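You operate a simulated robot arm through the tools that you are given. There is no shell and no other tool. Be economical: measure what you need, move in short steps, check, and stop when the job is done.

You run a simulated robot arm. Do the job below in one go: nothing can be reset, and whatever is moved stays where it is left.

## Task
Finish rolling the blue band, rack the full core and lay tag 57 on top of it.
Fine: brake to HELD and feed lever off before the core comes off; use the free peg of the core rack.

The check looks at the end state, three seconds after you hand in, the way a careful person would. Anything else that was tipped, shoved, dropped, spilled or broken makes it a failure.

## Robot
A 6-joint arm with a two-finger parallel gripper, fixed in place. Base frame: the origin is at the foot of the arm, x ahead of it, y to its left, z up; the work surface is at about z = 0.78. Lengths are in m, angles in rad, forces in N, time in s.
With the tool pointing down near the work surface it reaches from about 0.26 to 0.68 m from the base axis. Its first joint turns from -1.152 to 1.152 rad. Payload 2.9 kg.
The TCP is the grasp point between the finger pads, 0.03 m short of the fingertips. In the tool frame z runs along the fingers and y along their closing line. Largest opening 0.11 m; finger width 0.02, thickness 0.01; the body of the gripper, 0.048 by 0.112 m, starts 0.055 m behind the TCP.
Orientation is told as [roll, pitch, yaw] about the base's x, y, z axes, in that order, counted from this pose: with the fingers straight down and closing along the base's y, the tool's x points along the base's -x, its y along +y and its z along -z.

## Interface
- The arm moves only by the tool step_arm. Its argument "deltas" is a list of rows, each a list of 3 entries, a list of its own where there are three numbers: the turn, a rotation vector about the tool's x, y, z in rad, then the shift along the tool's x, y, z in cm, then the opening, from 0 (shut) to 1 (fully open). In form: [[[rx, ry, rz], [x, y, z], gripper], ...]. A call has 1 to 10 rows; each row is the pose to reach, as a shift and turn from the pose commanded when the call began, along the tool's axes at that moment. Each row takes 0.2 s and may step no farther than 0.05 m and 0.15 rad from the row before; otherwise, or with a gripper value out of range, the whole call is refused. Where a pose cannot be reached the arm comes as near as it can. A force on the tool above 80 N (or 10 N above the force at the start of the call, whichever is more), or a blocked arm, ends the call early, and 0.2 s more pass. The fingers move at their own pace (about 0.108 m/s each) and stop on an object; they squeeze with about 40 N. The grip force told is the motor's: it shows also when the fingers shut on nothing. Time passes only in rows, and 0.2 s behind the last, so rows that repeat a pose let the fingers close. It gives the time, the measured TCP pose, the force on the tool (base axes), the opening and the grip force at its end, in the units of the frame above (readings bear some noise).
- Cameras (640 x 400 px; columns grow to the right, rows downward): "scene" is fixed at [0.0688, 0.4252, 1.3896]; the picture's right is [-0.84, -0.55, 0.00], its down [-0.28, 0.43, -0.86] and it looks along [0.47, -0.72, -0.52] (base axes); focal length 350 px, centre (320, 200). "wrist" rides on the gripper at [-0.036, 0, -0.057] in the tool frame; the picture's right is [0.00, -1.00, 0.00], its down [0.97, 0.00, -0.24] and it looks along [0.24, 0.00, 0.97] (tool axes); focal length 218 px, centre (320, 200).
- capture(camera): a new picture of that camera. The clock stands still meanwhile.
- probe_pixels(camera, pixels): there is no depth. For up to 12 entries [column, row, z] of the newest picture of that camera ("zoom" is the newest enlarged one), the place [x, y] in the base frame at which the ray of that pixel passes the height z, good to about 0.002 m. The clock stands still meanwhile.
- zoom(camera, box): a new picture of the part [left, top, right, bottom] of that camera's present view, enlarged. The clock stands still meanwhile.
- sign_off(): hands the job in; it is judged then, once.

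Go step by step. Measure first, check grasps and placings, and put right what went wrong. The budget is 80 turns and 38 pictures, counting those below and the enlarged ones. Unless the task says otherwise, let go and move clear before handing in, and close with one line.

The tools are called after "Emit:" as name(argument=value, ...) on one line, values as JSON. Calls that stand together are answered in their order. step_arm: Moves the arm, as the interface text tells. Its arguments: {"type":"object","properties":{"deltas":{"type":"array","items":{"type":"array"}}},"required":["deltas"]} The other tools are called the same way: capture (camera) takes a picture; probe_pixels (camera, pixels) gives the place at which the rays of pixels pass given heights; zoom (camera, box) takes an enlarged picture of a part of a camera's view; sign_off () hands the job in.

At the start:

```text
time_s: 0.0
position: [0.4446, -0.1326, 1.142]
orientation: [0.0, 0.001, 0.0]
wrist_force: [-0.5, -0.2, -0.3]
finger_gap: 0.1101
gripper_force: 0.0
```

scene: 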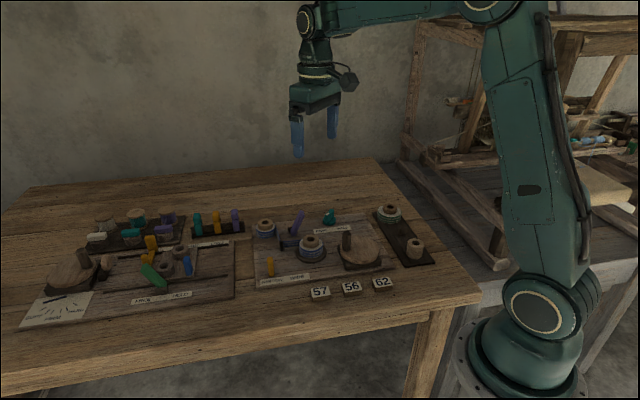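
wrist: 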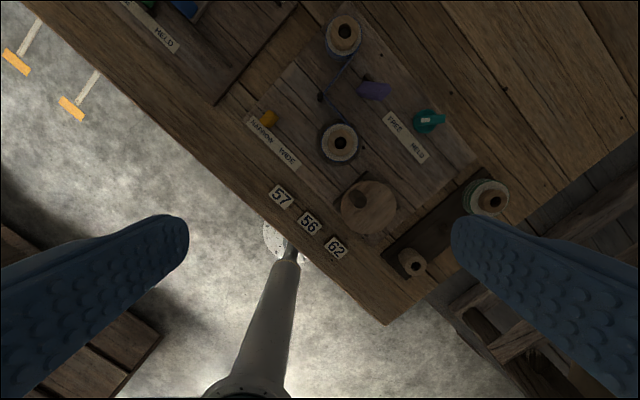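

The scene shows two boards; the right one (cols 250-390) appears to be the winder with a crank disc, cores, a lever and a brake. I'll zoom in on it.

Emit:
zoom(camera="scene", box=[240, 190, 440, 315])

Emit:
zoom(camera="scene", box=[10, 195, 250, 345])

Emit:
zoom(camera="wrist", box=[230, 0, 550, 290])

```text
3.20 times, centred on (340, 252) of scene
```

zoom: 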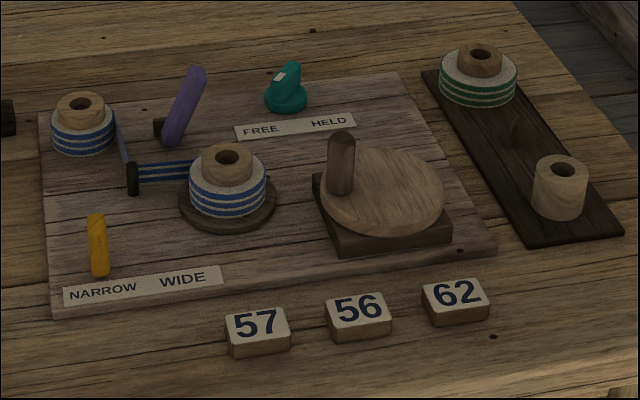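

```text
2.67 times, centred on (130, 270) of scene
```

zoom: 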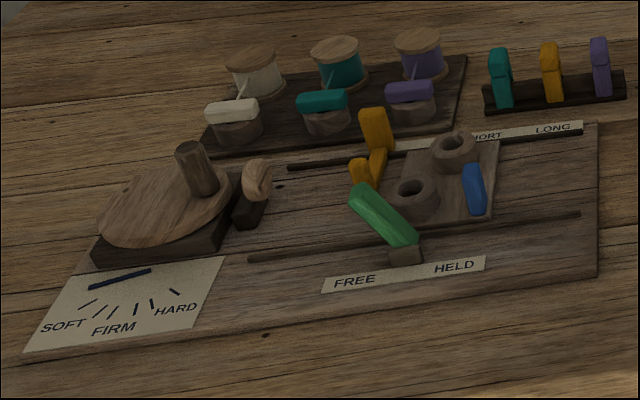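

```text
1.38 times, centred on (390, 145) of wrist
```

zoom: 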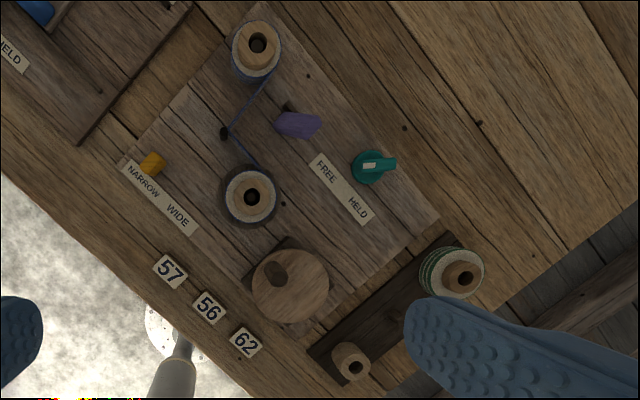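

The winder has the blue core at (338,143) wrist, the crank disc at (368,205), the brake knob at (428,121), a purple lever at (373,91) and an orange selector at (268,118). I'll get approximate places for these.

Emit:
capture(camera="wrist")

Emit:
probe_pixels(camera="wrist", pixels=[[340, 142, 0.84], [344, 32, 0.84], [368, 208, 0.82], [356, 200, 0.86], [428, 121, 0.81], [373, 91, 0.84], [268, 118, 0.82], [490, 201, 0.84], [413, 263, 0.83], [280, 196, 0.8], [309, 222, 0.8], [336, 247, 0.8]])

Emit:
probe_pixels(camera="scene", pixels=[[311, 240, 0.84], [265, 223, 0.84], [362, 249, 0.82], [347, 235, 0.86], [330, 213, 0.81], [298, 225, 0.84], [270, 263, 0.82], [390, 208, 0.84], [416, 242, 0.83], [320, 291, 0.8], [351, 287, 0.8], [382, 282, 0.8]])

```text
32 pictures are left
```

wrist: 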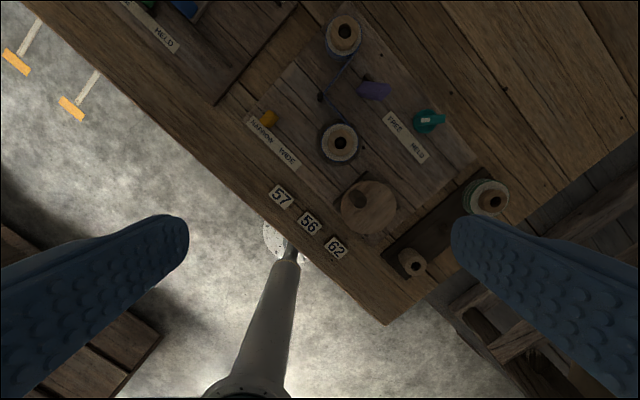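

```text
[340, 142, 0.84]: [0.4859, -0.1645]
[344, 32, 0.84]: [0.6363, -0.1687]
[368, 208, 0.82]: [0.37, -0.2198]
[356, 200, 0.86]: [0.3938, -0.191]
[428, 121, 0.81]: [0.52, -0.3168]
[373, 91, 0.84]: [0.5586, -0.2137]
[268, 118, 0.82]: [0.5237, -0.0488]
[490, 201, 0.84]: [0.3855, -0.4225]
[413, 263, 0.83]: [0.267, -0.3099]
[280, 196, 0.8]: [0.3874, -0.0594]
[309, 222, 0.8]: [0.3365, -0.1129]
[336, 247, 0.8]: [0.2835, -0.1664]
```

```text
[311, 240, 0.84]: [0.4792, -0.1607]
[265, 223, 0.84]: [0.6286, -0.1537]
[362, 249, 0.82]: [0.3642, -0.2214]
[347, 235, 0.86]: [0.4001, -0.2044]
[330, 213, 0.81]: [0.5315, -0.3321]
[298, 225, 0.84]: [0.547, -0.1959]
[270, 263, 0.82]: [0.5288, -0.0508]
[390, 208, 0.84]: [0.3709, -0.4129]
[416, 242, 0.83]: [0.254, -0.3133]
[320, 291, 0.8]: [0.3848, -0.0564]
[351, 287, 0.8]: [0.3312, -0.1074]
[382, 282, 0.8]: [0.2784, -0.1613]
```

Positions from the two cameras agree. Next I'll look closely at the rack middle, the lever area and the selector.

Emit:
zoom(camera="scene", box=[368, 195, 440, 275])

Emit:
zoom(camera="scene", box=[248, 200, 350, 264])

Emit:
step_arm(deltas=[[[0, 0, 0], [0, -2, 4], 1], [[0, 0, 0], [0, -4, 8], 1], [[0, 0, 0], [0, -6, 12], 1], [[0, 0, 0], [1, -8, 14], 1], [[0, 0, 0], [2, -10, 14], 1], [[0, 0, 0], [3, -12, 14], 1]])

```text
5.00 times, centred on (404, 235) of scene
```

zoom: 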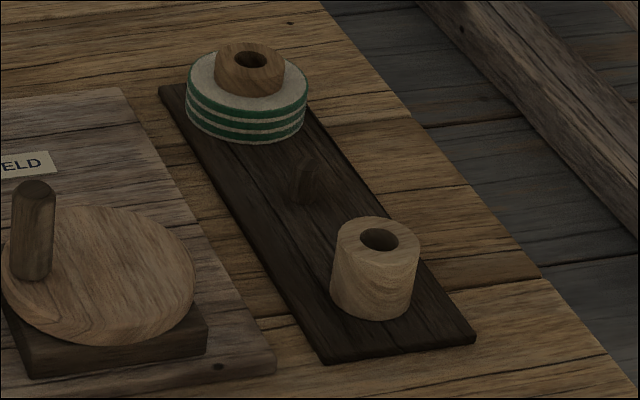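

```text
6.25 times, centred on (299, 232) of scene
```

zoom: 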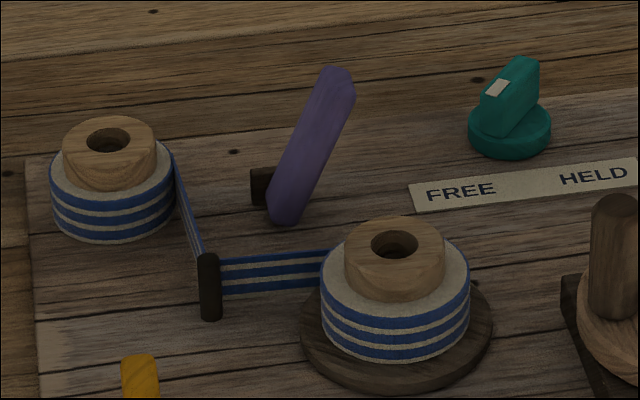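

```text
time_s: 1.4
position: [0.4155, -0.254, 1.0023]
orientation: [0.0, 0.0, 0.0]
wrist_force: [-0.6, -0.8, -1.0]
finger_gap: 0.11
gripper_force: 0.0
```

The rack's free peg is the dark one in the middle (zoom (305,180)). I'll take a closer wrist picture of the winder.

Emit:
capture(camera="wrist")

```text
29 pictures are left
```

wrist: 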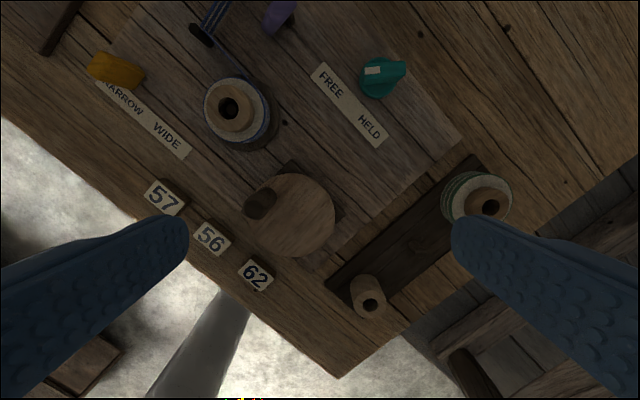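

The knob is near (382,78). I'll zoom on it, on the lever and on the selector.

Emit:
zoom(camera="wrist", box=[300, 40, 430, 150])

Emit:
zoom(camera="wrist", box=[70, 0, 310, 160])

```text
3.64 times, centred on (365, 95) of wrist
```

zoom: 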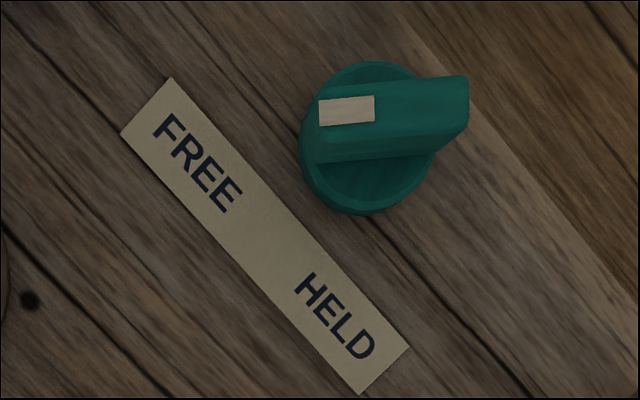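

```text
2.50 times, centred on (190, 80) of wrist
```

zoom: 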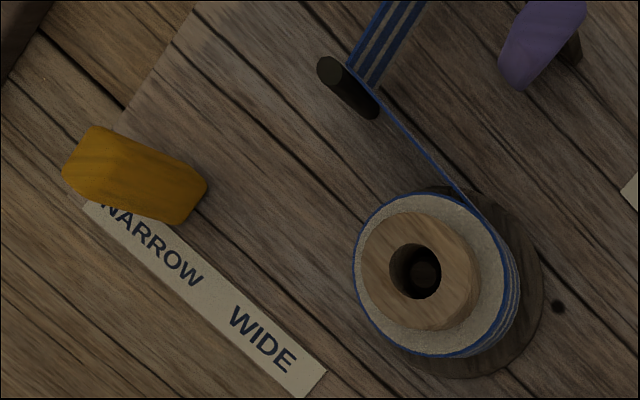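

The brake mark points left (+y), towards FREE, and the band comes onto the right side of the take-up core. I'll move above the lever area to see its pivot and state.

Emit:
step_arm(deltas=[[[0, 0, 0], [-4, 2, 0], 1], [[0, 0, 0], [-8, 3, 0], 1], [[0, 0, 0], [-12, 5, 0], 1], [[0, 0, 0], [-15, 6, 0], 1]])

Emit:
capture(camera="wrist")

Emit:
probe_pixels(camera="wrist", pixels=[[320, 200, 0.8]])

```text
time_s: 2.4
position: [0.5628, -0.1922, 1.0021]
orientation: [-0.001, 0.0, -0.001]
wrist_force: [-0.4, -0.4, 0.0]
finger_gap: 0.1098
gripper_force: 0.0
```

```text
26 pictures are left
```

wrist: 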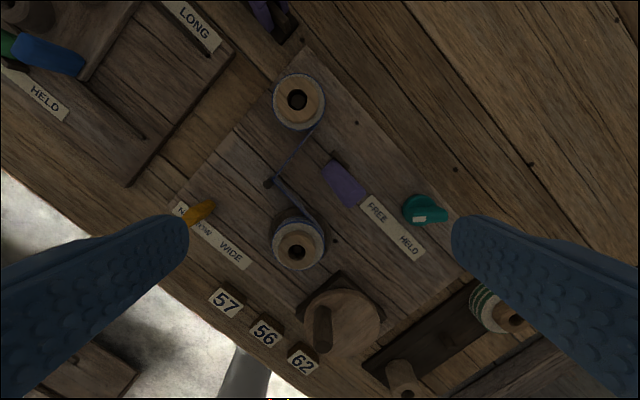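

```text
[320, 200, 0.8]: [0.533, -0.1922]
```

Emit:
zoom(camera="wrist", box=[170, 60, 470, 300])

Emit:
probe_pixels(camera="wrist", pixels=[[298, 250, 0.84], [299, 100, 0.84], [270, 183, 0.82], [325, 168, 0.84], [360, 205, 0.8], [425, 210, 0.82], [332, 240, 0.79], [320, 310, 0.87]])

```text
1.67 times, centred on (320, 180) of wrist
```

zoom: 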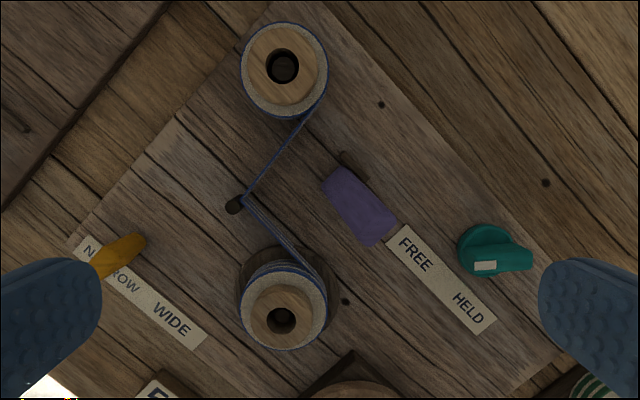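

```text
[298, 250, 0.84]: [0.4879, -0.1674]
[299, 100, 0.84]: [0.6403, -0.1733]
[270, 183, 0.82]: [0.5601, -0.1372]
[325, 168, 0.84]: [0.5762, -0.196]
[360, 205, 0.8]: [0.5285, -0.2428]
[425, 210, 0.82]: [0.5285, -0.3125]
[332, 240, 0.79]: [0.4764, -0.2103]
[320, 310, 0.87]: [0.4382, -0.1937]
```

I need heights, so I'll triangulate between the scene view and this wrist view.

Emit:
probe_pixels(camera="wrist", pixels=[[296.6, 252, 0.82], [296.6, 252, 0.84], [296.6, 252, 0.86], [324, 314, 0.84], [324, 314, 0.88], [504, 317, 0.82], [504, 317, 0.86], [402, 370, 0.82], [402, 370, 0.86], [345, 315, 0.8], [345, 315, 0.83], [226, 299, 0.79]])

Emit:
probe_pixels(camera="scene", pixels=[[310.9, 238.6, 0.82], [310.9, 238.6, 0.84], [310.9, 238.6, 0.86], [346.6, 232.3, 0.84], [346.6, 232.3, 0.88], [390, 207, 0.82], [390, 207, 0.86], [415.6, 243, 0.82], [415.6, 243, 0.86], [360, 249, 0.8], [360, 249, 0.83], [404.5, 226.5, 0.82]])

```text
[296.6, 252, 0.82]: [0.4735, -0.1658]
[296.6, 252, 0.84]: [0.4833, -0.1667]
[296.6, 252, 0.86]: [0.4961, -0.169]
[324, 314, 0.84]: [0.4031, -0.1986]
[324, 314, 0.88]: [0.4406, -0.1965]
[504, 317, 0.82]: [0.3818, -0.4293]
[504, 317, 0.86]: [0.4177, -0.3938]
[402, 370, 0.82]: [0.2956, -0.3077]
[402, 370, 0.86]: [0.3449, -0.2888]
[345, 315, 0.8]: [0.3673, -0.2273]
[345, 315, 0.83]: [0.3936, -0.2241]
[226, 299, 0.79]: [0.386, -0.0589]
```

```text
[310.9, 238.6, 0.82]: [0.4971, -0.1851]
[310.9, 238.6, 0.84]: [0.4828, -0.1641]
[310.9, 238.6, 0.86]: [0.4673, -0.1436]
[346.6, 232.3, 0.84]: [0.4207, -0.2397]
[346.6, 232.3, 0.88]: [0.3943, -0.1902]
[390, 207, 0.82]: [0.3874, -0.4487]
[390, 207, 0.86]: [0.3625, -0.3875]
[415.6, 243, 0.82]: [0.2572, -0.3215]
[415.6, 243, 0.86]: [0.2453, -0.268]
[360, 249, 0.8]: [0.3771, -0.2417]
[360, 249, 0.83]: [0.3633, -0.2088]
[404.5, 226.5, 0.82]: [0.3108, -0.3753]
```

Core top is at z≈0.84 and the crank handle at about (0.397,-0.197), top 0.872. I'll move above the handle to measure handle and disc centre.

Emit:
step_arm(deltas=[[[0, 0, 0], [4, 0, 0], 1], [[0, 0, 0], [8, 0, 1], 1], [[0, 0, 0], [12, -0.5, 2], 1], [[0, 0, 0], [16.6, -0.5, 4], 1]])

Emit:
capture(camera="wrist")

```text
refused: row 4 steps farther than a row can; nothing moved
```

```text
24 pictures are left
```

wrist: 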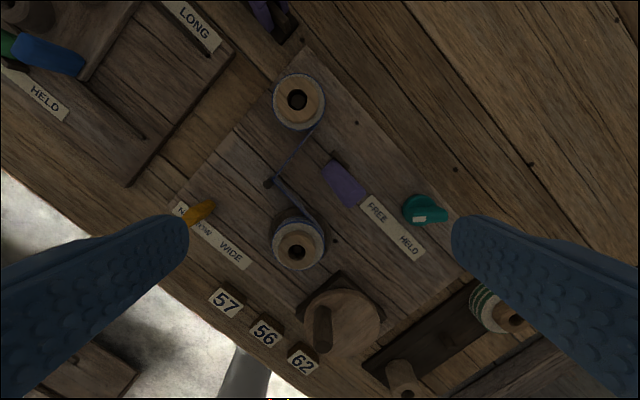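

The move was refused because row 4 was slightly too long. I'll resend it with shorter steps.

Emit:
step_arm(deltas=[[[0, 0, 0], [4, 0, 0], 1], [[0, 0, 0], [8, 0, 1], 1], [[0, 0, 0], [12, -0.5, 2], 1], [[0, 0, 0], [15, -0.5, 3], 1], [[0, 0, 0], [16.6, -0.5, 4], 1], [[0, 0, 0], [16.6, -0.5, 4], 1]])

Emit:
capture(camera="wrist")

```text
time_s: 3.8
position: [0.397, -0.1992, 0.9623]
orientation: [-0.001, 0.001, 0.001]
wrist_force: [0.2, -0.7, 0.4]
finger_gap: 0.1099
gripper_force: 0.1
```

```text
23 pictures are left
```

wrist: 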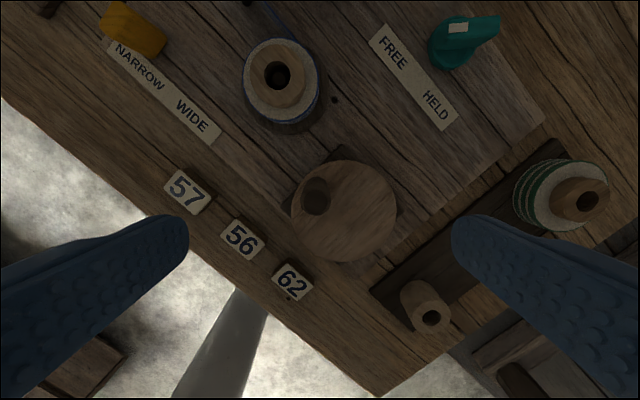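

The disc spans about (292–397, 159–261) and the handle top is at (317,195). I'll probe them.

Emit:
probe_pixels(camera="wrist", pixels=[[344.5, 210, 0.815], [344.5, 210, 0.825], [292, 210, 0.82], [397, 210, 0.82], [317, 193, 0.872], [317, 193, 0.865], [318, 200, 0.84], [280, 76, 0.84], [186, 192, 0.8], [334, 99, 0.79], [577, 201, 0.84], [430, 317, 0.83]])

Emit:
probe_pixels(camera="scene", pixels=[[360, 249, 0.815], [360, 249, 0.825], [346.6, 232.3, 0.872], [346.6, 232.3, 0.865]])

```text
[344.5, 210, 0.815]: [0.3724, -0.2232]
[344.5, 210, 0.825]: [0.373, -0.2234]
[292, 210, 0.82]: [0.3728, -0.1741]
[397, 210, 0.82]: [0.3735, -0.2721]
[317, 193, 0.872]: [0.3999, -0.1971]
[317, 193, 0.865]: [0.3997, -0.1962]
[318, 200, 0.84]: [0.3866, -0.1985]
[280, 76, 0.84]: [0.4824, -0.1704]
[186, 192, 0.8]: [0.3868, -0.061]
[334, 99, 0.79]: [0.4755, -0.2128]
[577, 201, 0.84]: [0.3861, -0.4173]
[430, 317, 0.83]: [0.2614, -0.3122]
```

```text
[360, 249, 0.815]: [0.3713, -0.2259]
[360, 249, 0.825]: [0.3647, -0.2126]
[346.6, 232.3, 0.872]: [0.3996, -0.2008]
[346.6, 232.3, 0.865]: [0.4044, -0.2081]
```

Disc centre is about (0.3725,-0.2232) and the handle about (0.399,-0.197), radius 0.037. I'll descend onto the handle and close.

Emit:
step_arm(deltas=[[[0, 0, 0], [-0.2, 0.2, 4], 0.7], [[0, 0, 0], [-0.2, 0.2, 8], 0.6], [[0, 0, 0], [-0.2, 0.2, 10], 0.6], [[0, 0, 0], [-0.2, 0.2, 10], 0.6]])

Emit:
step_arm(deltas=[[[0, 0, 0], [0, 0, 0], 0.3], [[0, 0, 0], [0, 0, 0], 0], [[0, 0, 0], [0, 0, 0], 0]])

```text
time_s: 4.8
position: [0.4006, -0.196, 0.8617]
orientation: [0.001, 0.001, 0.001]
wrist_force: [-0.6, 0.8, -0.4]
finger_gap: 0.0658
gripper_force: 0.1
```

```text
time_s: 5.6
position: [0.3997, -0.1962, 0.8623]
orientation: [0.0, 0.001, 0.001]
wrist_force: [4.3, 3.0, -5.4]
finger_gap: 0.0211
gripper_force: 45.0
```

Handle gripped (gap 21 mm). I'll turn clockwise seen from above by 45° as a trial.

Emit:
step_arm(deltas=[[[0, 0, 0], [-0.6, -0.77, 0], 0], [[0, 0, 0], [-0.97, -1.68, 0], 0], [[0, 0, 0], [-1.1, -2.65, 0], 0]])

Emit:
zoom(camera="scene", box=[240, 190, 440, 315])

```text
time_s: 6.4
position: [0.41, -0.2225, 0.8625]
orientation: [0.001, 0.004, -0.001]
wrist_force: [-6.8, 0.8, 4.0]
finger_gap: 0.021
gripper_force: 44.2
```

```text
3.20 times, centred on (340, 252) of scene
```

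zoom: 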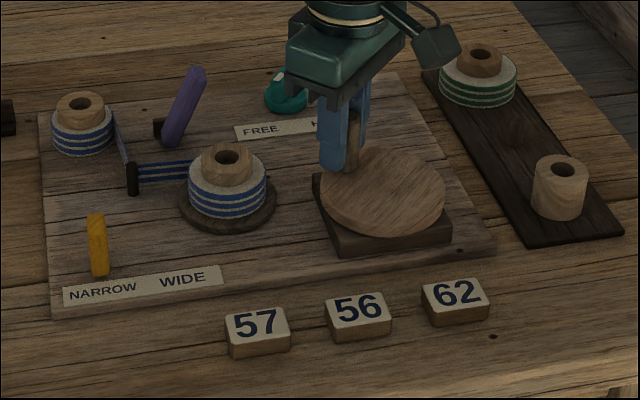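

The crank turns with only small force. I'll do a full clockwise turn and compare spool sizes.

Emit:
step_arm(deltas=[[[0, 0, 0], [0.72, -2.2, 0], 0], [[0, 0, 0], [2.59, -3.57, 0], 0], [[0, 0, 0], [4.91, -3.57, 0], 0], [[0, 0, 0], [6.78, -2.2, 0], 0], [[0, 0, 0], [7.5, 0, 0], 0], [[0, 0, 0], [6.78, 2.2, 0], 0], [[0, 0, 0], [4.91, 3.57, 0], 0], [[0, 0, 0], [2.59, 3.57, 0], 0], [[0, 0, 0], [0.72, 2.2, 0], 0], [[0, 0, 0], [0, 0, 0], 0]])

Emit:
zoom(camera="scene", box=[248, 200, 350, 264])

```text
time_s: 8.6
position: [0.4096, -0.2239, 0.8617]
orientation: [0.0, 0.001, -0.004]
wrist_force: [-3.8, -0.2, 1.2]
finger_gap: 0.0212
gripper_force: 45.4
```

```text
6.25 times, centred on (299, 232) of scene
```

zoom: 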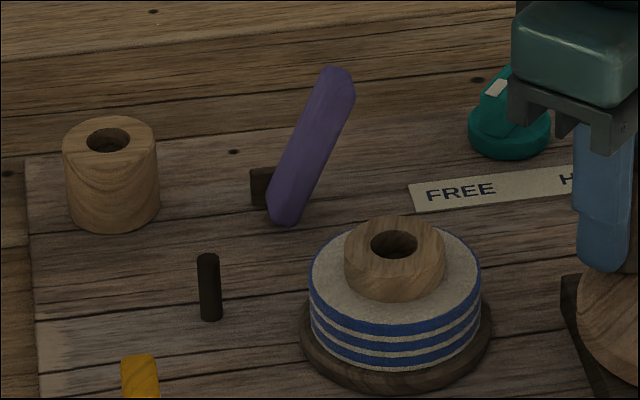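

One turn finished it: the supply core is bare and the take-up is full. I'll release the crank, raise the arm and head for the brake knob with the tool yawed -90°.

Emit:
step_arm(deltas=[[[0, 0, 0], [0, 0, 0], 0.5], [[0, 0, 0], [0, 0, 0], 0.5], [[0, 0, 0], [0, 0, -3], 0.5], [[0, 0, 0.1], [0, 0, -6.5], 0.5], [[0, 0, 0.25], [-1, -1, -10], 0.5], [[0, 0, 0.4], [-4, -3, -10], 0.5], [[0, 0, 0.55], [-7, -5, -10], 0.5], [[0, 0, 0.7], [-10, -7.5, -10], 0.5], [[0, 0, 0.85], [-11.5, -9.2, -10], 0.5], [[0, 0, 0.97], [-11.5, -9.2, -10], 0.5]])

Emit:
step_arm(deltas=[[[0, 0, 0.15], [0, 0, 0], 0.5], [[0, 0, 0.3], [0, 0, 0], 0.5], [[0, 0, 0.45], [0, 0, 0], 0.5], [[0, 0, 0.6], [0, 0, 0], 0.5], [[0, 0, 0.6], [0, 0, 0], 0.5]])

Emit:
capture(camera="wrist")

```text
time_s: 10.8
position: [0.5257, -0.3137, 0.9615]
orientation: [0.0, -0.001, -0.972]
wrist_force: [0.2, 0.1, 0.4]
finger_gap: 0.055
gripper_force: 0.1
```

```text
time_s: 12.0
position: [0.5246, -0.3147, 0.9618]
orientation: [0.0, 0.0, -1.572]
wrist_force: [-0.2, 0.7, 1.3]
finger_gap: 0.055
gripper_force: 0.1
```

```text
20 pictures are left
```

wrist: 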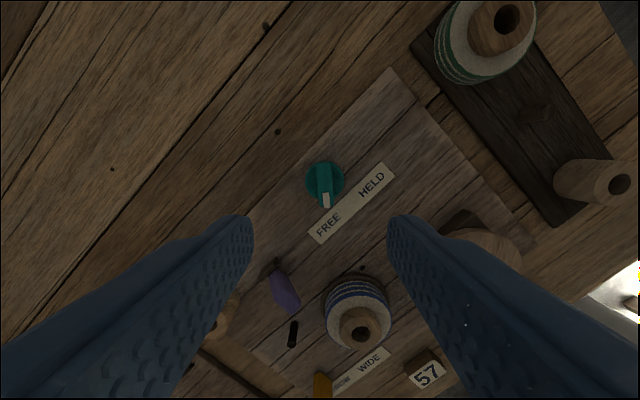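

The knob base is centred at (325,184), with the fin from (323,163) to (326,207). I'll probe for its position and height.

Emit:
probe_pixels(camera="wrist", pixels=[[325, 184, 0.79], [325, 184, 0.81], [323, 165, 0.83], [326, 204, 0.83], [324.5, 184, 0.83]])

Emit:
probe_pixels(camera="scene", pixels=[[329.2, 222, 0.79], [329.2, 221, 0.8], [329.5, 211, 0.82], [329.5, 211, 0.83], [329.5, 211, 0.84]])

Emit:
zoom(camera="wrist", box=[240, 140, 420, 320])

```text
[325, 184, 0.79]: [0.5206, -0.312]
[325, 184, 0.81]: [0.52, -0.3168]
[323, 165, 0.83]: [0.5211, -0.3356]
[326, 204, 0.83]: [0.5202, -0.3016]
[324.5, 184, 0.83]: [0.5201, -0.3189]
```

```text
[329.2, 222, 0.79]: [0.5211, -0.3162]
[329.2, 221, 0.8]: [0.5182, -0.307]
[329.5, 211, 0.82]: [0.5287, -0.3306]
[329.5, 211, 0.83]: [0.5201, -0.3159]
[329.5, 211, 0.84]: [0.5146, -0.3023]
```

```text
2.22 times, centred on (330, 230) of wrist
```

zoom: 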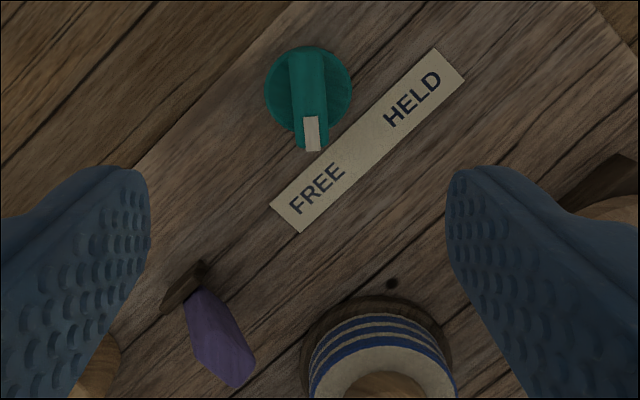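

Knob axis is about (0.5205,-0.316) and the fin top z≈0.83. I'll lower and grip the fin.

Emit:
step_arm(deltas=[[[0, 0, 0], [-0.1, -0.4, 4], 0.5], [[0, 0, 0], [-0.1, -0.4, 8], 0.5], [[0, 0, 0], [-0.1, -0.4, 11], 0.5], [[0, 0, 0], [-0.1, -0.4, 12.2], 0.5], [[0, 0, 0], [-0.1, -0.4, 12.2], 0.3], [[0, 0, 0], [-0.1, -0.4, 12.2], 0], [[0, 0, 0], [-0.1, -0.4, 12.2], 0]])

```text
time_s: 13.6
position: [0.5211, -0.3149, 0.8389]
orientation: [0.0, -0.001, -1.569]
wrist_force: [-1.9, -0.2, -3.1]
finger_gap: 0.0149
gripper_force: 45.6
```

The fin is gripped (15 mm). I'll turn it +90° about base z to HELD.

Emit:
step_arm(deltas=[[[0, 0, -0.14], [0, 0, 0], 0], [[0, 0, -0.28], [0, 0, 0], 0], [[0, 0, -0.42], [0, 0, 0], 0], [[0, 0, -0.56], [0, 0, 0], 0], [[0, 0, -0.7], [0, 0, 0], 0], [[0, 0, -0.84], [0, 0, 0], 0], [[0, 0, -0.98], [0, 0, 0], 0], [[0, 0, -1.12], [0, 0, 0], 0], [[0, 0, -1.26], [0, 0, 0], 0], [[0, 0, -1.4], [0, 0, 0], 0]])

Emit:
step_arm(deltas=[[[0, 0, -0.1], [0, 0, 0], 0], [[0, 0, -0.19], [0, 0, 0], 0], [[0, 0, -0.19], [0, 0, 0], 0.4], [[0, 0, -0.19], [0, 0, 0], 0.5], [[0, 0, -0.19], [0, 0, -3], 0.5], [[0, 0, -0.19], [0, 0, -7], 0.5], [[0, 0, -0.19], [0, 0, -12], 0.5]])

Emit:
capture(camera="wrist")

```text
time_s: 15.8
position: [0.5216, -0.3154, 0.8391]
orientation: [-0.001, 0.001, -0.168]
wrist_force: [-5.9, -5.4, -17.4]
finger_gap: 0.0137
gripper_force: 45.2
```

```text
time_s: 17.4
position: [0.5223, -0.3171, 0.9592]
orientation: [0.001, 0.001, 0.018]
wrist_force: [0.3, 1.0, -0.3]
finger_gap: 0.0551
gripper_force: 0.0
```

```text
18 pictures are left
```

wrist: 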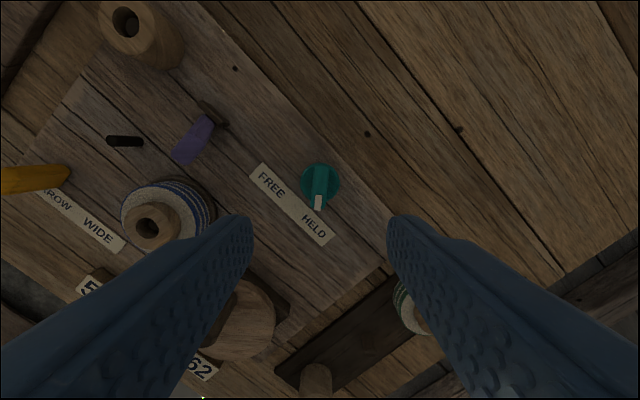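

The brake mark now points to HELD (318,202). Next is the purple lever, so I'll triangulate its top and foot.

Emit:
zoom(camera="wrist", box=[100, 60, 300, 200])

Emit:
probe_pixels(camera="wrist", pixels=[[183, 158, 0.83], [183, 158, 0.85], [183, 158, 0.87], [210, 122, 0.8], [210, 122, 0.79], [218, 112, 0.79]])

Emit:
probe_pixels(camera="scene", pixels=[[302.2, 212, 0.83], [302.2, 212, 0.85], [302.2, 212, 0.87], [293.4, 234.4, 0.79], [293.4, 234.4, 0.8], [289.5, 230, 0.8]])

```text
2.86 times, centred on (200, 130) of wrist
```

zoom: 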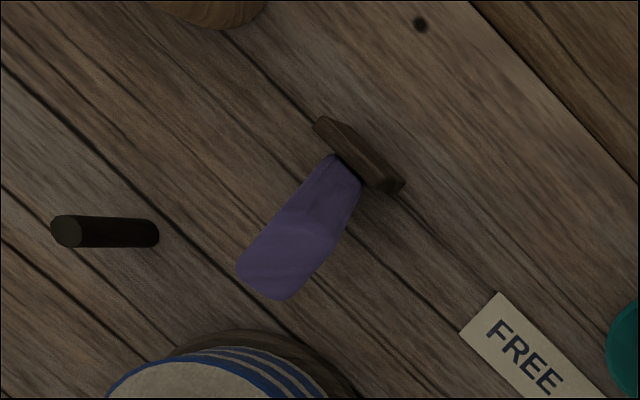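

```text
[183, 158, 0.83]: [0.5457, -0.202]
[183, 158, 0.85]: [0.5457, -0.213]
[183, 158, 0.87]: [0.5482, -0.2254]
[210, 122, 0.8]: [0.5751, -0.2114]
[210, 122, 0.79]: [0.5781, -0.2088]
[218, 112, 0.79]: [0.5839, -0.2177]
```

```text
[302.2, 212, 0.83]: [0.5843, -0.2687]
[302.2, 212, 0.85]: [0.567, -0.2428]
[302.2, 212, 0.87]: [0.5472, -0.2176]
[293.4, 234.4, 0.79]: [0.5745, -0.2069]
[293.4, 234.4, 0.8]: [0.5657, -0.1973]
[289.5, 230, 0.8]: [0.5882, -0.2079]
```

Lever top is about (0.548,-0.219,0.868) and its foot about (0.577,-0.208), so it leans ~20° towards the brake side (u). It was in this state when the band fed, so off is the opposite side. I'll come in on its brake side with closed fingers at yaw -45°.

Emit:
step_arm(deltas=[[[0, 0, 0.14], [0, 1.5, 0], 0], [[0, 0, 0.28], [0, 3, 0], 0], [[0, 0, 0.42], [0, 4.5, 0], 0], [[0, 0, 0.56], [0.1, 6.5, 0], 0], [[0, 0, 0.7], [0.1, 6.5, 0], 0], [[0, 0, 0.803], [0.1, 6.5, 0], 0], [[0, 0, 0.803], [0.1, 6.5, 4], 0], [[0, 0, 0.803], [0.1, 6.5, 8], 0], [[0, 0, 0.803], [0.1, 6.5, 8.9], 0], [[0, 0, 0.803], [0.1, 6.5, 8.9], 0]])

Emit:
zoom(camera="scene", box=[248, 200, 350, 264])

```text
time_s: 19.6
position: [0.5191, -0.2502, 0.8702]
orientation: [-0.001, 0.001, -0.783]
wrist_force: [0.2, 0.9, -1.2]
finger_gap: 0.0001
gripper_force: 37.7
```

```text
6.25 times, centred on (299, 232) of scene
```

zoom: 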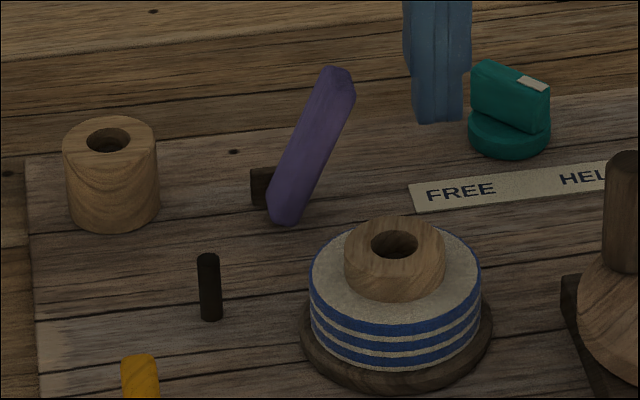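

The fingers are to the right of the lever as planned. I'll push along tool +y in small steps.

Emit:
step_arm(deltas=[[[0, 0, 0], [0, 1.5, 0], 0], [[0, 0, 0], [0, 2.5, 0], 0], [[0, 0, 0], [0, 3.3, 0], 0], [[0, 0, 0], [0, 4, 0], 0], [[0, 0, 0], [0, 4.7, 0], 0], [[0, 0, 0], [0, 5.4, 0], 0], [[0, 0, 0], [0, 6, 0], 0], [[0, 0, 0], [0, 6.5, 0], 0]])

Emit:
zoom(camera="scene", box=[248, 200, 350, 264])

```text
time_s: 21.4
position: [0.5663, -0.2055, 0.8696]
orientation: [0.0, 0.0, -0.784]
wrist_force: [0.3, -0.7, 0.6]
finger_gap: 0.0001
gripper_force: 37.6
```

```text
6.25 times, centred on (299, 232) of scene
```

zoom: 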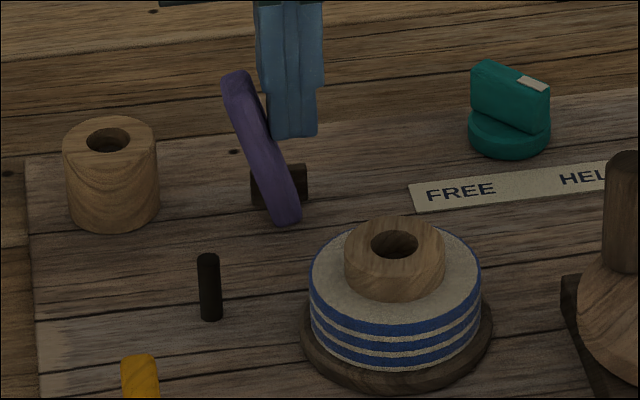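

The lever now leans the other way. I'll nudge it slightly farther to check that it is at its stop.

Emit:
step_arm(deltas=[[[0, 0, 0], [0, 0.3, 0], 0], [[0, 0, 0], [0, 0.6, 0], 0], [[0, 0, 0], [0, 0.9, 0], 0]])

```text
time_s: 22.2
position: [0.5699, -0.2, 0.8706]
orientation: [-0.004, 0.004, -0.786]
wrist_force: [-11.8, -9.2, 1.1]
finger_gap: 0.0
gripper_force: 38.0
```

The stop is felt (~15 N), so the lever is fully over. I'll back off, raise and go above the full core for a look.

Emit:
step_arm(deltas=[[[0, 0, 0], [0, -1.5, 0], 0], [[0, 0, 0], [0, -1.5, -4], 0], [[0, 0, 0], [0, -1.5, -8], 0.5], [[0, 0, 0], [3, -2.5, -8], 0.6], [[0, 0, 0], [6, -3.8, -8], 0.6], [[0, 0, 0], [8.5, -3.8, -8], 0.6], [[0, 0, 0], [8.5, -3.8, -8], 0.6]])

Emit:
capture(camera="wrist")

Emit:
zoom(camera="scene", box=[230, 190, 430, 315])

```text
time_s: 23.8
position: [0.4852, -0.1645, 0.9511]
orientation: [-0.001, 0.002, -0.784]
wrist_force: [0.8, -0.2, 0.3]
finger_gap: 0.0661
gripper_force: 0.1
```

```text
14 pictures are left
```

wrist: 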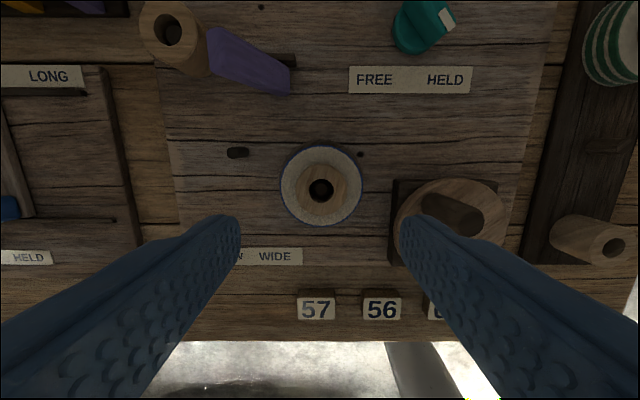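

```text
3.20 times, centred on (330, 252) of scene
```

zoom: 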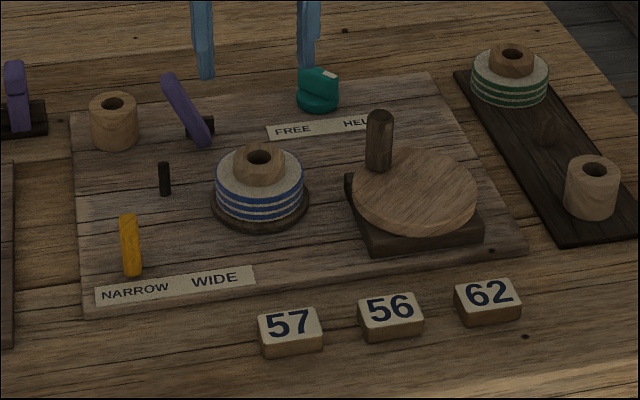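

The core hub centre is at (321,189) and the roll at (321,186). I'll probe these and the tags.

Emit:
probe_pixels(camera="wrist", pixels=[[321.5, 188.5, 0.84], [321, 186, 0.825], [297, 189, 0.84], [347, 189, 0.84], [279, 186, 0.825], [363, 186, 0.825], [317, 309, 0.8], [299, 299, 0.8], [335, 319, 0.8]])

Emit:
probe_pixels(camera="zoom", pixels=[[259, 157, 0.84], [259, 157, 0.845], [288, 324, 0.8], [545, 132, 0.81], [545, 132, 0.82], [548, 142, 0.79]])

```text
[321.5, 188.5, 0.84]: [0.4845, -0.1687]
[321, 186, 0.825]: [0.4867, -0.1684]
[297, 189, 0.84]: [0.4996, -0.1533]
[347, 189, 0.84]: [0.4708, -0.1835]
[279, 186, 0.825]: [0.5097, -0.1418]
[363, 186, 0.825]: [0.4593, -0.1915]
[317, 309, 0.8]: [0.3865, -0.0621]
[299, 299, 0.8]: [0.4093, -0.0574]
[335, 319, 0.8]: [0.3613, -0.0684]
```

```text
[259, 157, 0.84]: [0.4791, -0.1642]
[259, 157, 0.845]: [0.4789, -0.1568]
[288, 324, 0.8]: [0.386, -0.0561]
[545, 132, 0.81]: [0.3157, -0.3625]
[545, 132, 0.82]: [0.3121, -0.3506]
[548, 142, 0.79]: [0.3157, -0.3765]
```

Core centre is about (0.484,-0.168), hub Ø≈0.041. I'll descend on the hub above the roll and close.

Emit:
step_arm(deltas=[[[0, 0, 0], [-0.16, -0.33, 4], 0.6], [[0, 0, 0], [-0.16, -0.33, 7], 0.6], [[0, 0, 0], [-0.16, -0.33, 8.5], 0.6], [[0, 0, 0], [-0.16, -0.33, 9.4], 0.6], [[0, 0, 0], [-0.16, -0.33, 9.4], 0.3], [[0, 0, 0], [-0.16, -0.33, 9.4], 0], [[0, 0, 0], [-0.16, -0.33, 9.4], 0]])

Emit:
zoom(camera="scene", box=[270, 190, 350, 270])

```text
time_s: 25.4
position: [0.4831, -0.1688, 0.857]
orientation: [0.0, 0.0, -0.784]
wrist_force: [-0.8, 0.4, 0.2]
finger_gap: 0.0403
gripper_force: 39.4
```

```text
5.00 times, centred on (310, 230) of scene
```

zoom: 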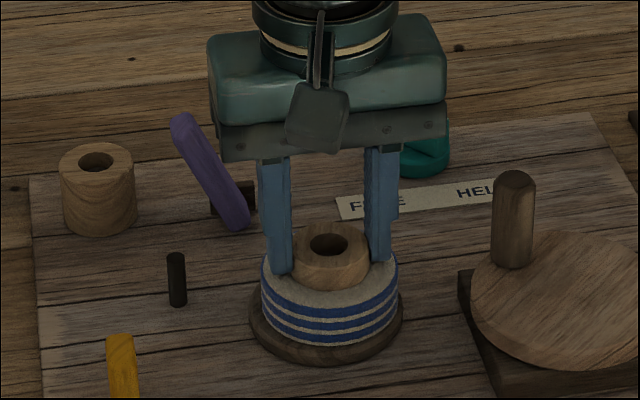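

The hub is firmly held (40 mm). I'll lift straight up, then carry beside the rack at a safe height and look at the free peg.

Emit:
step_arm(deltas=[[[0, 0, 0], [0, 0, -2], 0], [[0, 0, 0], [0, 0, -5], 0], [[0, 0, 0], [0, 0, -9], 0], [[0, 0, 0], [0, 0, -11.8], 0], [[0, 0, 0], [-1, -3.5, -11.8], 0], [[0, 0, 0], [-2, -7, -11.8], 0], [[0, 0, 0], [-2.9, -10.5, -11.8], 0], [[0, 0, 0], [-2.9, -14, -11.8], 0], [[0, 0, 0], [-2.9, -17, -11.8], 0], [[0, 0, 0], [-2.9, -18.2, -11.8], 0]])

Emit:
capture(camera="wrist")

```text
time_s: 27.6
position: [0.3742, -0.319, 0.9742]
orientation: [0.0, -0.001, -0.781]
wrist_force: [-0.8, -0.6, -1.0]
finger_gap: 0.0
gripper_force: 37.6
```

```text
11 pictures are left
```

wrist: 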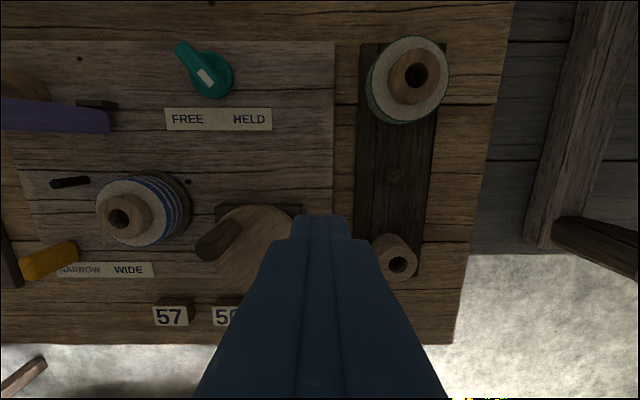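

The fingers are shut on nothing: the core slipped and appears back at the spindle (140,210). I'll check its seating with a zoom, and probe the free peg at (394,176).

Emit:
zoom(camera="scene", box=[260, 200, 420, 300])

Emit:
probe_pixels(camera="wrist", pixels=[[394, 176, 0.81], [394, 176, 0.82], [414, 75, 0.84], [397, 264, 0.83], [118, 219, 0.84], [143, 212, 0.825]])

```text
4.00 times, centred on (340, 250) of scene
```

zoom: 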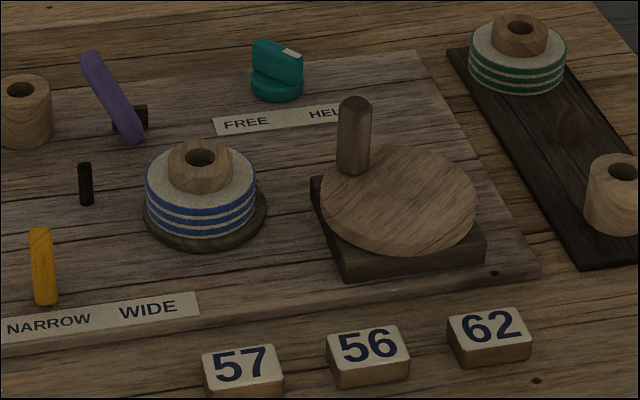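

```text
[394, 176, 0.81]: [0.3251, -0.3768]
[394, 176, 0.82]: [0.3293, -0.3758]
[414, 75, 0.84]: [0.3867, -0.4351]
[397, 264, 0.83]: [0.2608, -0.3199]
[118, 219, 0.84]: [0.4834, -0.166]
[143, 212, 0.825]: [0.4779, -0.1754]
```

The core is still seated on the spindle. I'll regrip deeper, around the roll itself (Ø0.07), and lift slowly.

Emit:
step_arm(deltas=[[[0, 0, 0], [0.5, 4.5, 0], 0.3], [[0, 0, 0], [1.5, 9, 0], 0.78], [[0, 0, 0], [2.95, 13.5, 0], 0.78], [[0, 0, 0], [2.95, 17, 0], 0.78], [[0, 0, 0], [2.95, 18.4, 0], 0.78], [[0, 0, 0], [2.95, 18.4, 4], 0.78], [[0, 0, 0], [2.95, 18.4, 8], 0.78], [[0, 0, 0], [2.95, 18.4, 11], 0.78], [[0, 0, 0], [2.95, 18.4, 13], 0.78], [[0, 0, 0], [2.95, 18.4, 13.8], 0.78]])

Emit:
step_arm(deltas=[[[0, 0, 0], [0, 0, 0], 0.6], [[0, 0, 0], [0, 0, 0], 0.3], [[0, 0, 0], [0, 0, 0], 0.3], [[0, 0, 0], [0, 0, 0], 0.3]])

```text
time_s: 29.8
position: [0.4847, -0.1676, 0.8361]
orientation: [0.001, 0.0, -0.783]
wrist_force: [0.0, -0.4, -0.6]
finger_gap: 0.0856
gripper_force: 0.1
```

```text
time_s: 30.8
position: [0.484, -0.1675, 0.8372]
orientation: [-0.001, 0.001, -0.784]
wrist_force: [-0.2, -1.3, -1.3]
finger_gap: 0.0658
gripper_force: 40.3
```

Gripped around the roll at 65.8 mm. I'll lift slowly in 1 cm rows and watch the gap.

Emit:
step_arm(deltas=[[[0, 0, 0], [0, 0, -0.5], 0.2], [[0, 0, 0], [0, 0, -1], 0.2], [[0, 0, 0], [0, 0, -1.5], 0.2], [[0, 0, 0], [0, 0, -2], 0.2], [[0, 0, 0], [0, 0, -2.5], 0.2]])

Emit:
zoom(camera="scene", box=[270, 190, 350, 270])

```text
time_s: 32.0
position: [0.4851, -0.1669, 0.8613]
orientation: [-0.001, 0.0, -0.783]
wrist_force: [-0.3, -0.5, -0.8]
finger_gap: 0.0658
gripper_force: 39.7
```

```text
5.00 times, centred on (310, 230) of scene
```

zoom: 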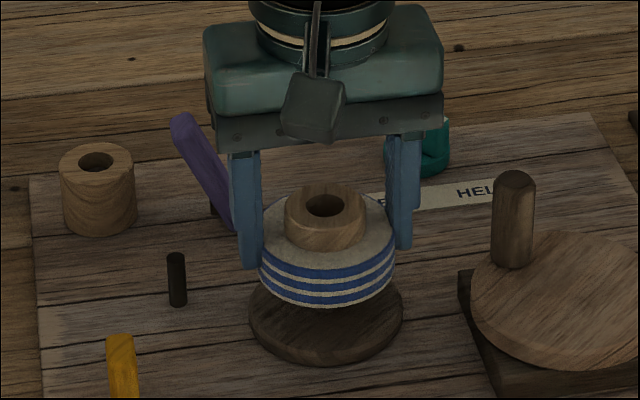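

The core is off the spindle, held at a 65.8 mm gap. I'll raise it and carry it slowly beside the rack.

Emit:
step_arm(deltas=[[[0, 0, 0], [0, 0, -2], 0.2], [[0, 0, 0], [0, 0, -4], 0.2], [[0, 0, 0], [0, 0, -6], 0.2], [[0, 0, 0], [0, 0, -8], 0.2], [[0, 0, 0], [0, 0, -10], 0.2], [[0, 0, 0], [-0.5, -2, -10], 0.2], [[0, 0, 0], [-1, -4.5, -10], 0.2], [[0, 0, 0], [-1.5, -7, -10], 0.2], [[0, 0, 0], [-2, -9.5, -10], 0.2], [[0, 0, 0], [-2.5, -12, -10], 0.2]])

Emit:
step_arm(deltas=[[[0, 0, 0], [-0.2, -2.5, 0], 0.2], [[0, 0, 0], [-0.4, -5, 0], 0.2], [[0, 0, 0], [-0.4, -6.5, 0], 0.2], [[0, 0, 0], [-0.4, -6.5, 0], 0.2]])

Emit:
zoom(camera="wrist", box=[300, 20, 500, 290])

```text
time_s: 34.2
position: [0.4164, -0.2708, 0.9618]
orientation: [-0.001, -0.001, -0.782]
wrist_force: [0.1, 0.5, -1.1]
finger_gap: 0.0656
gripper_force: 40.2
```

```text
time_s: 35.2
position: [0.374, -0.3205, 0.9629]
orientation: [0.0, 0.0, -0.783]
wrist_force: [-0.8, 0.8, 0.4]
finger_gap: 0.0656
gripper_force: 40.0
```

```text
1.48 times, centred on (400, 155) of wrist
```

zoom: 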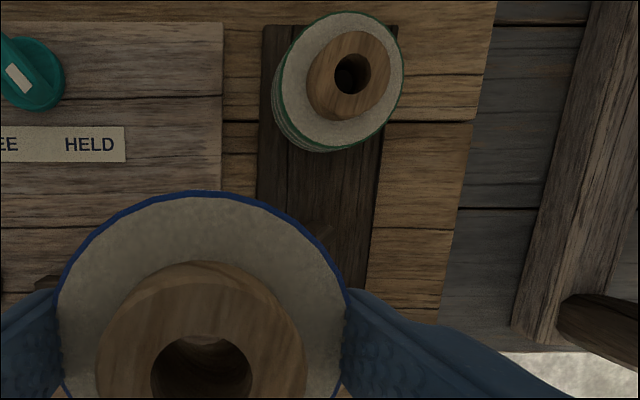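

The held roll hides the peg. I'll shift back 4 cm (over the crank, with clearance) and photograph the rack from both cameras.

Emit:
step_arm(deltas=[[[0, 0, 0], [0, 2, -1], 0.2], [[0, 0, 0], [0, 4, -1], 0.2], [[0, 0, 0], [0, 4, -1], 0.2]])

Emit:
capture(camera="wrist")

Emit:
zoom(camera="scene", box=[370, 195, 434, 259])

```text
time_s: 36.0
position: [0.4017, -0.2916, 0.9718]
orientation: [0.001, 0.003, -0.784]
wrist_force: [0.8, 0.2, -0.5]
finger_gap: 0.0656
gripper_force: 39.4
```

```text
7 pictures are left
```

wrist: 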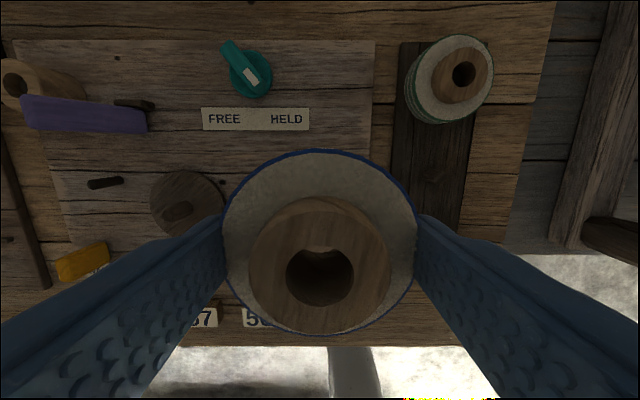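

```text
6.25 times, centred on (402, 227) of scene
```

zoom: 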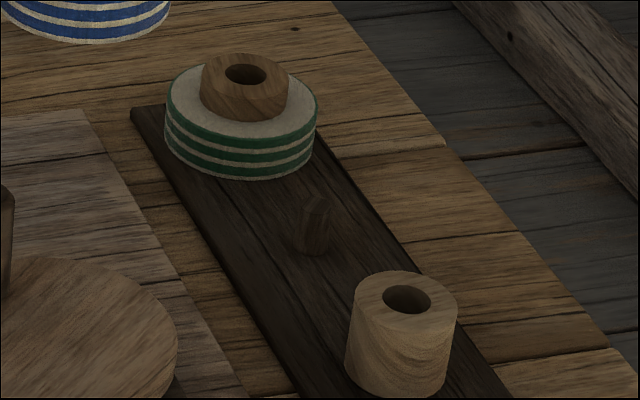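

Green hub hole is at zoom (245,75), bare core hole (407,299), peg top (317,202) and its base (313,248). I'll probe these at several heights.

Emit:
probe_pixels(camera="zoom", pixels=[[245, 75, 0.82], [245, 75, 0.83], [245, 75, 0.84], [407, 299, 0.82], [407, 299, 0.83], [407, 299, 0.84], [317, 202, 0.8], [317, 202, 0.81], [317, 202, 0.82], [312, 248, 0.785], [312, 248, 0.795]])

Emit:
probe_pixels(camera="wrist", pixels=[[464, 75, 0.82], [464, 75, 0.83], [464, 75, 0.84], [433, 177, 0.8], [433, 177, 0.81], [433, 177, 0.82]])

```text
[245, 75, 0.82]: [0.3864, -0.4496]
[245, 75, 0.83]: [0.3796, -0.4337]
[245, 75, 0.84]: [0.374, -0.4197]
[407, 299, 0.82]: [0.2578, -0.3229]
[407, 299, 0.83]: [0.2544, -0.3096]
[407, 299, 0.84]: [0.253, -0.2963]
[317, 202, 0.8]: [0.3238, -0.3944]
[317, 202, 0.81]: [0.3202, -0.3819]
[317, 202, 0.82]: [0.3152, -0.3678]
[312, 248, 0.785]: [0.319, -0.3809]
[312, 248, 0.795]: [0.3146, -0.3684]
```

```text
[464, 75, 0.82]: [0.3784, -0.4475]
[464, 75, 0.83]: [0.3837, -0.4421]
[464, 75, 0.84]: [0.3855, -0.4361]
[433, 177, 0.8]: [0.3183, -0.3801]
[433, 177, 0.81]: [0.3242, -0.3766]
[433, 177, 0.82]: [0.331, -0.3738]
```

Everything agrees on a peg at about (0.320,-0.3795), top z≈0.81, plate ≈0.785. The core is centred in the grip, so I'll move over the peg and lower to z 0.87.

Emit:
step_arm(deltas=[[[0, 0, 0], [0, -3, 0], 0.2], [[0, 0, 0], [-0.2, -6, 0], 0.2], [[0, 0, 0], [-0.44, -9, 0], 0.2], [[0, 0, 0], [-0.44, -11.99, 0], 0.2], [[0, 0, 0], [-0.44, -11.99, 3], 0.2], [[0, 0, 0], [-0.44, -11.99, 6], 0.2], [[0, 0, 0], [-0.44, -11.99, 9], 0.2], [[0, 0, 0], [-0.44, -11.99, 10.2], 0.2], [[0, 0, 0], [-0.44, -11.99, 10.2], 0.2]])

```text
time_s: 38.0
position: [0.321, -0.3772, 0.869]
orientation: [0.0, 0.001, -0.784]
wrist_force: [0.7, 0.4, 0.0]
finger_gap: 0.0658
gripper_force: 39.9
```

Above the peg with no contact. I'll lower in 5 mm steps and watch the force.

Emit:
step_arm(deltas=[[[0, 0, 0], [0, 0, 0.5], 0.2], [[0, 0, 0], [0, 0, 1], 0.2], [[0, 0, 0], [0, 0, 1.5], 0.2], [[0, 0, 0], [0, 0, 2], 0.2], [[0, 0, 0], [0, 0, 2.5], 0.2], [[0, 0, 0], [0, 0, 3], 0.2], [[0, 0, 0], [0, 0, 3.5], 0.2], [[0, 0, 0], [0, 0, 4], 0.2], [[0, 0, 0], [0, 0, 4.5], 0.2]])

```text
time_s: 40.0
position: [0.321, -0.379, 0.8248]
orientation: [-0.001, 0.002, -0.784]
wrist_force: [-0.2, 0.5, -0.7]
finger_gap: 0.0657
gripper_force: 39.3
```

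No contact so far, so the peg went into the bore. I'll lower in fine steps until it seats.

Emit:
step_arm(deltas=[[[0, 0, 0], [0, 0, 0.2], 0.2], [[0, 0, 0], [0, 0, 0.4], 0.2], [[0, 0, 0], [0, 0, 0.6], 0.2]])

Emit:
zoom(camera="scene", box=[366, 185, 446, 265])

```text
time_s: 40.8
position: [0.3218, -0.3794, 0.8208]
orientation: [0.0, -0.005, -0.783]
wrist_force: [-6.6, 8.1, 38.4]
finger_gap: 0.0659
gripper_force: 40.1
```

```text
5.00 times, centred on (406, 225) of scene
```

zoom: 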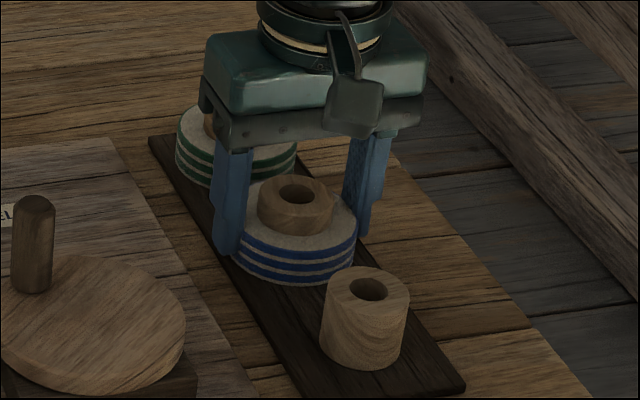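

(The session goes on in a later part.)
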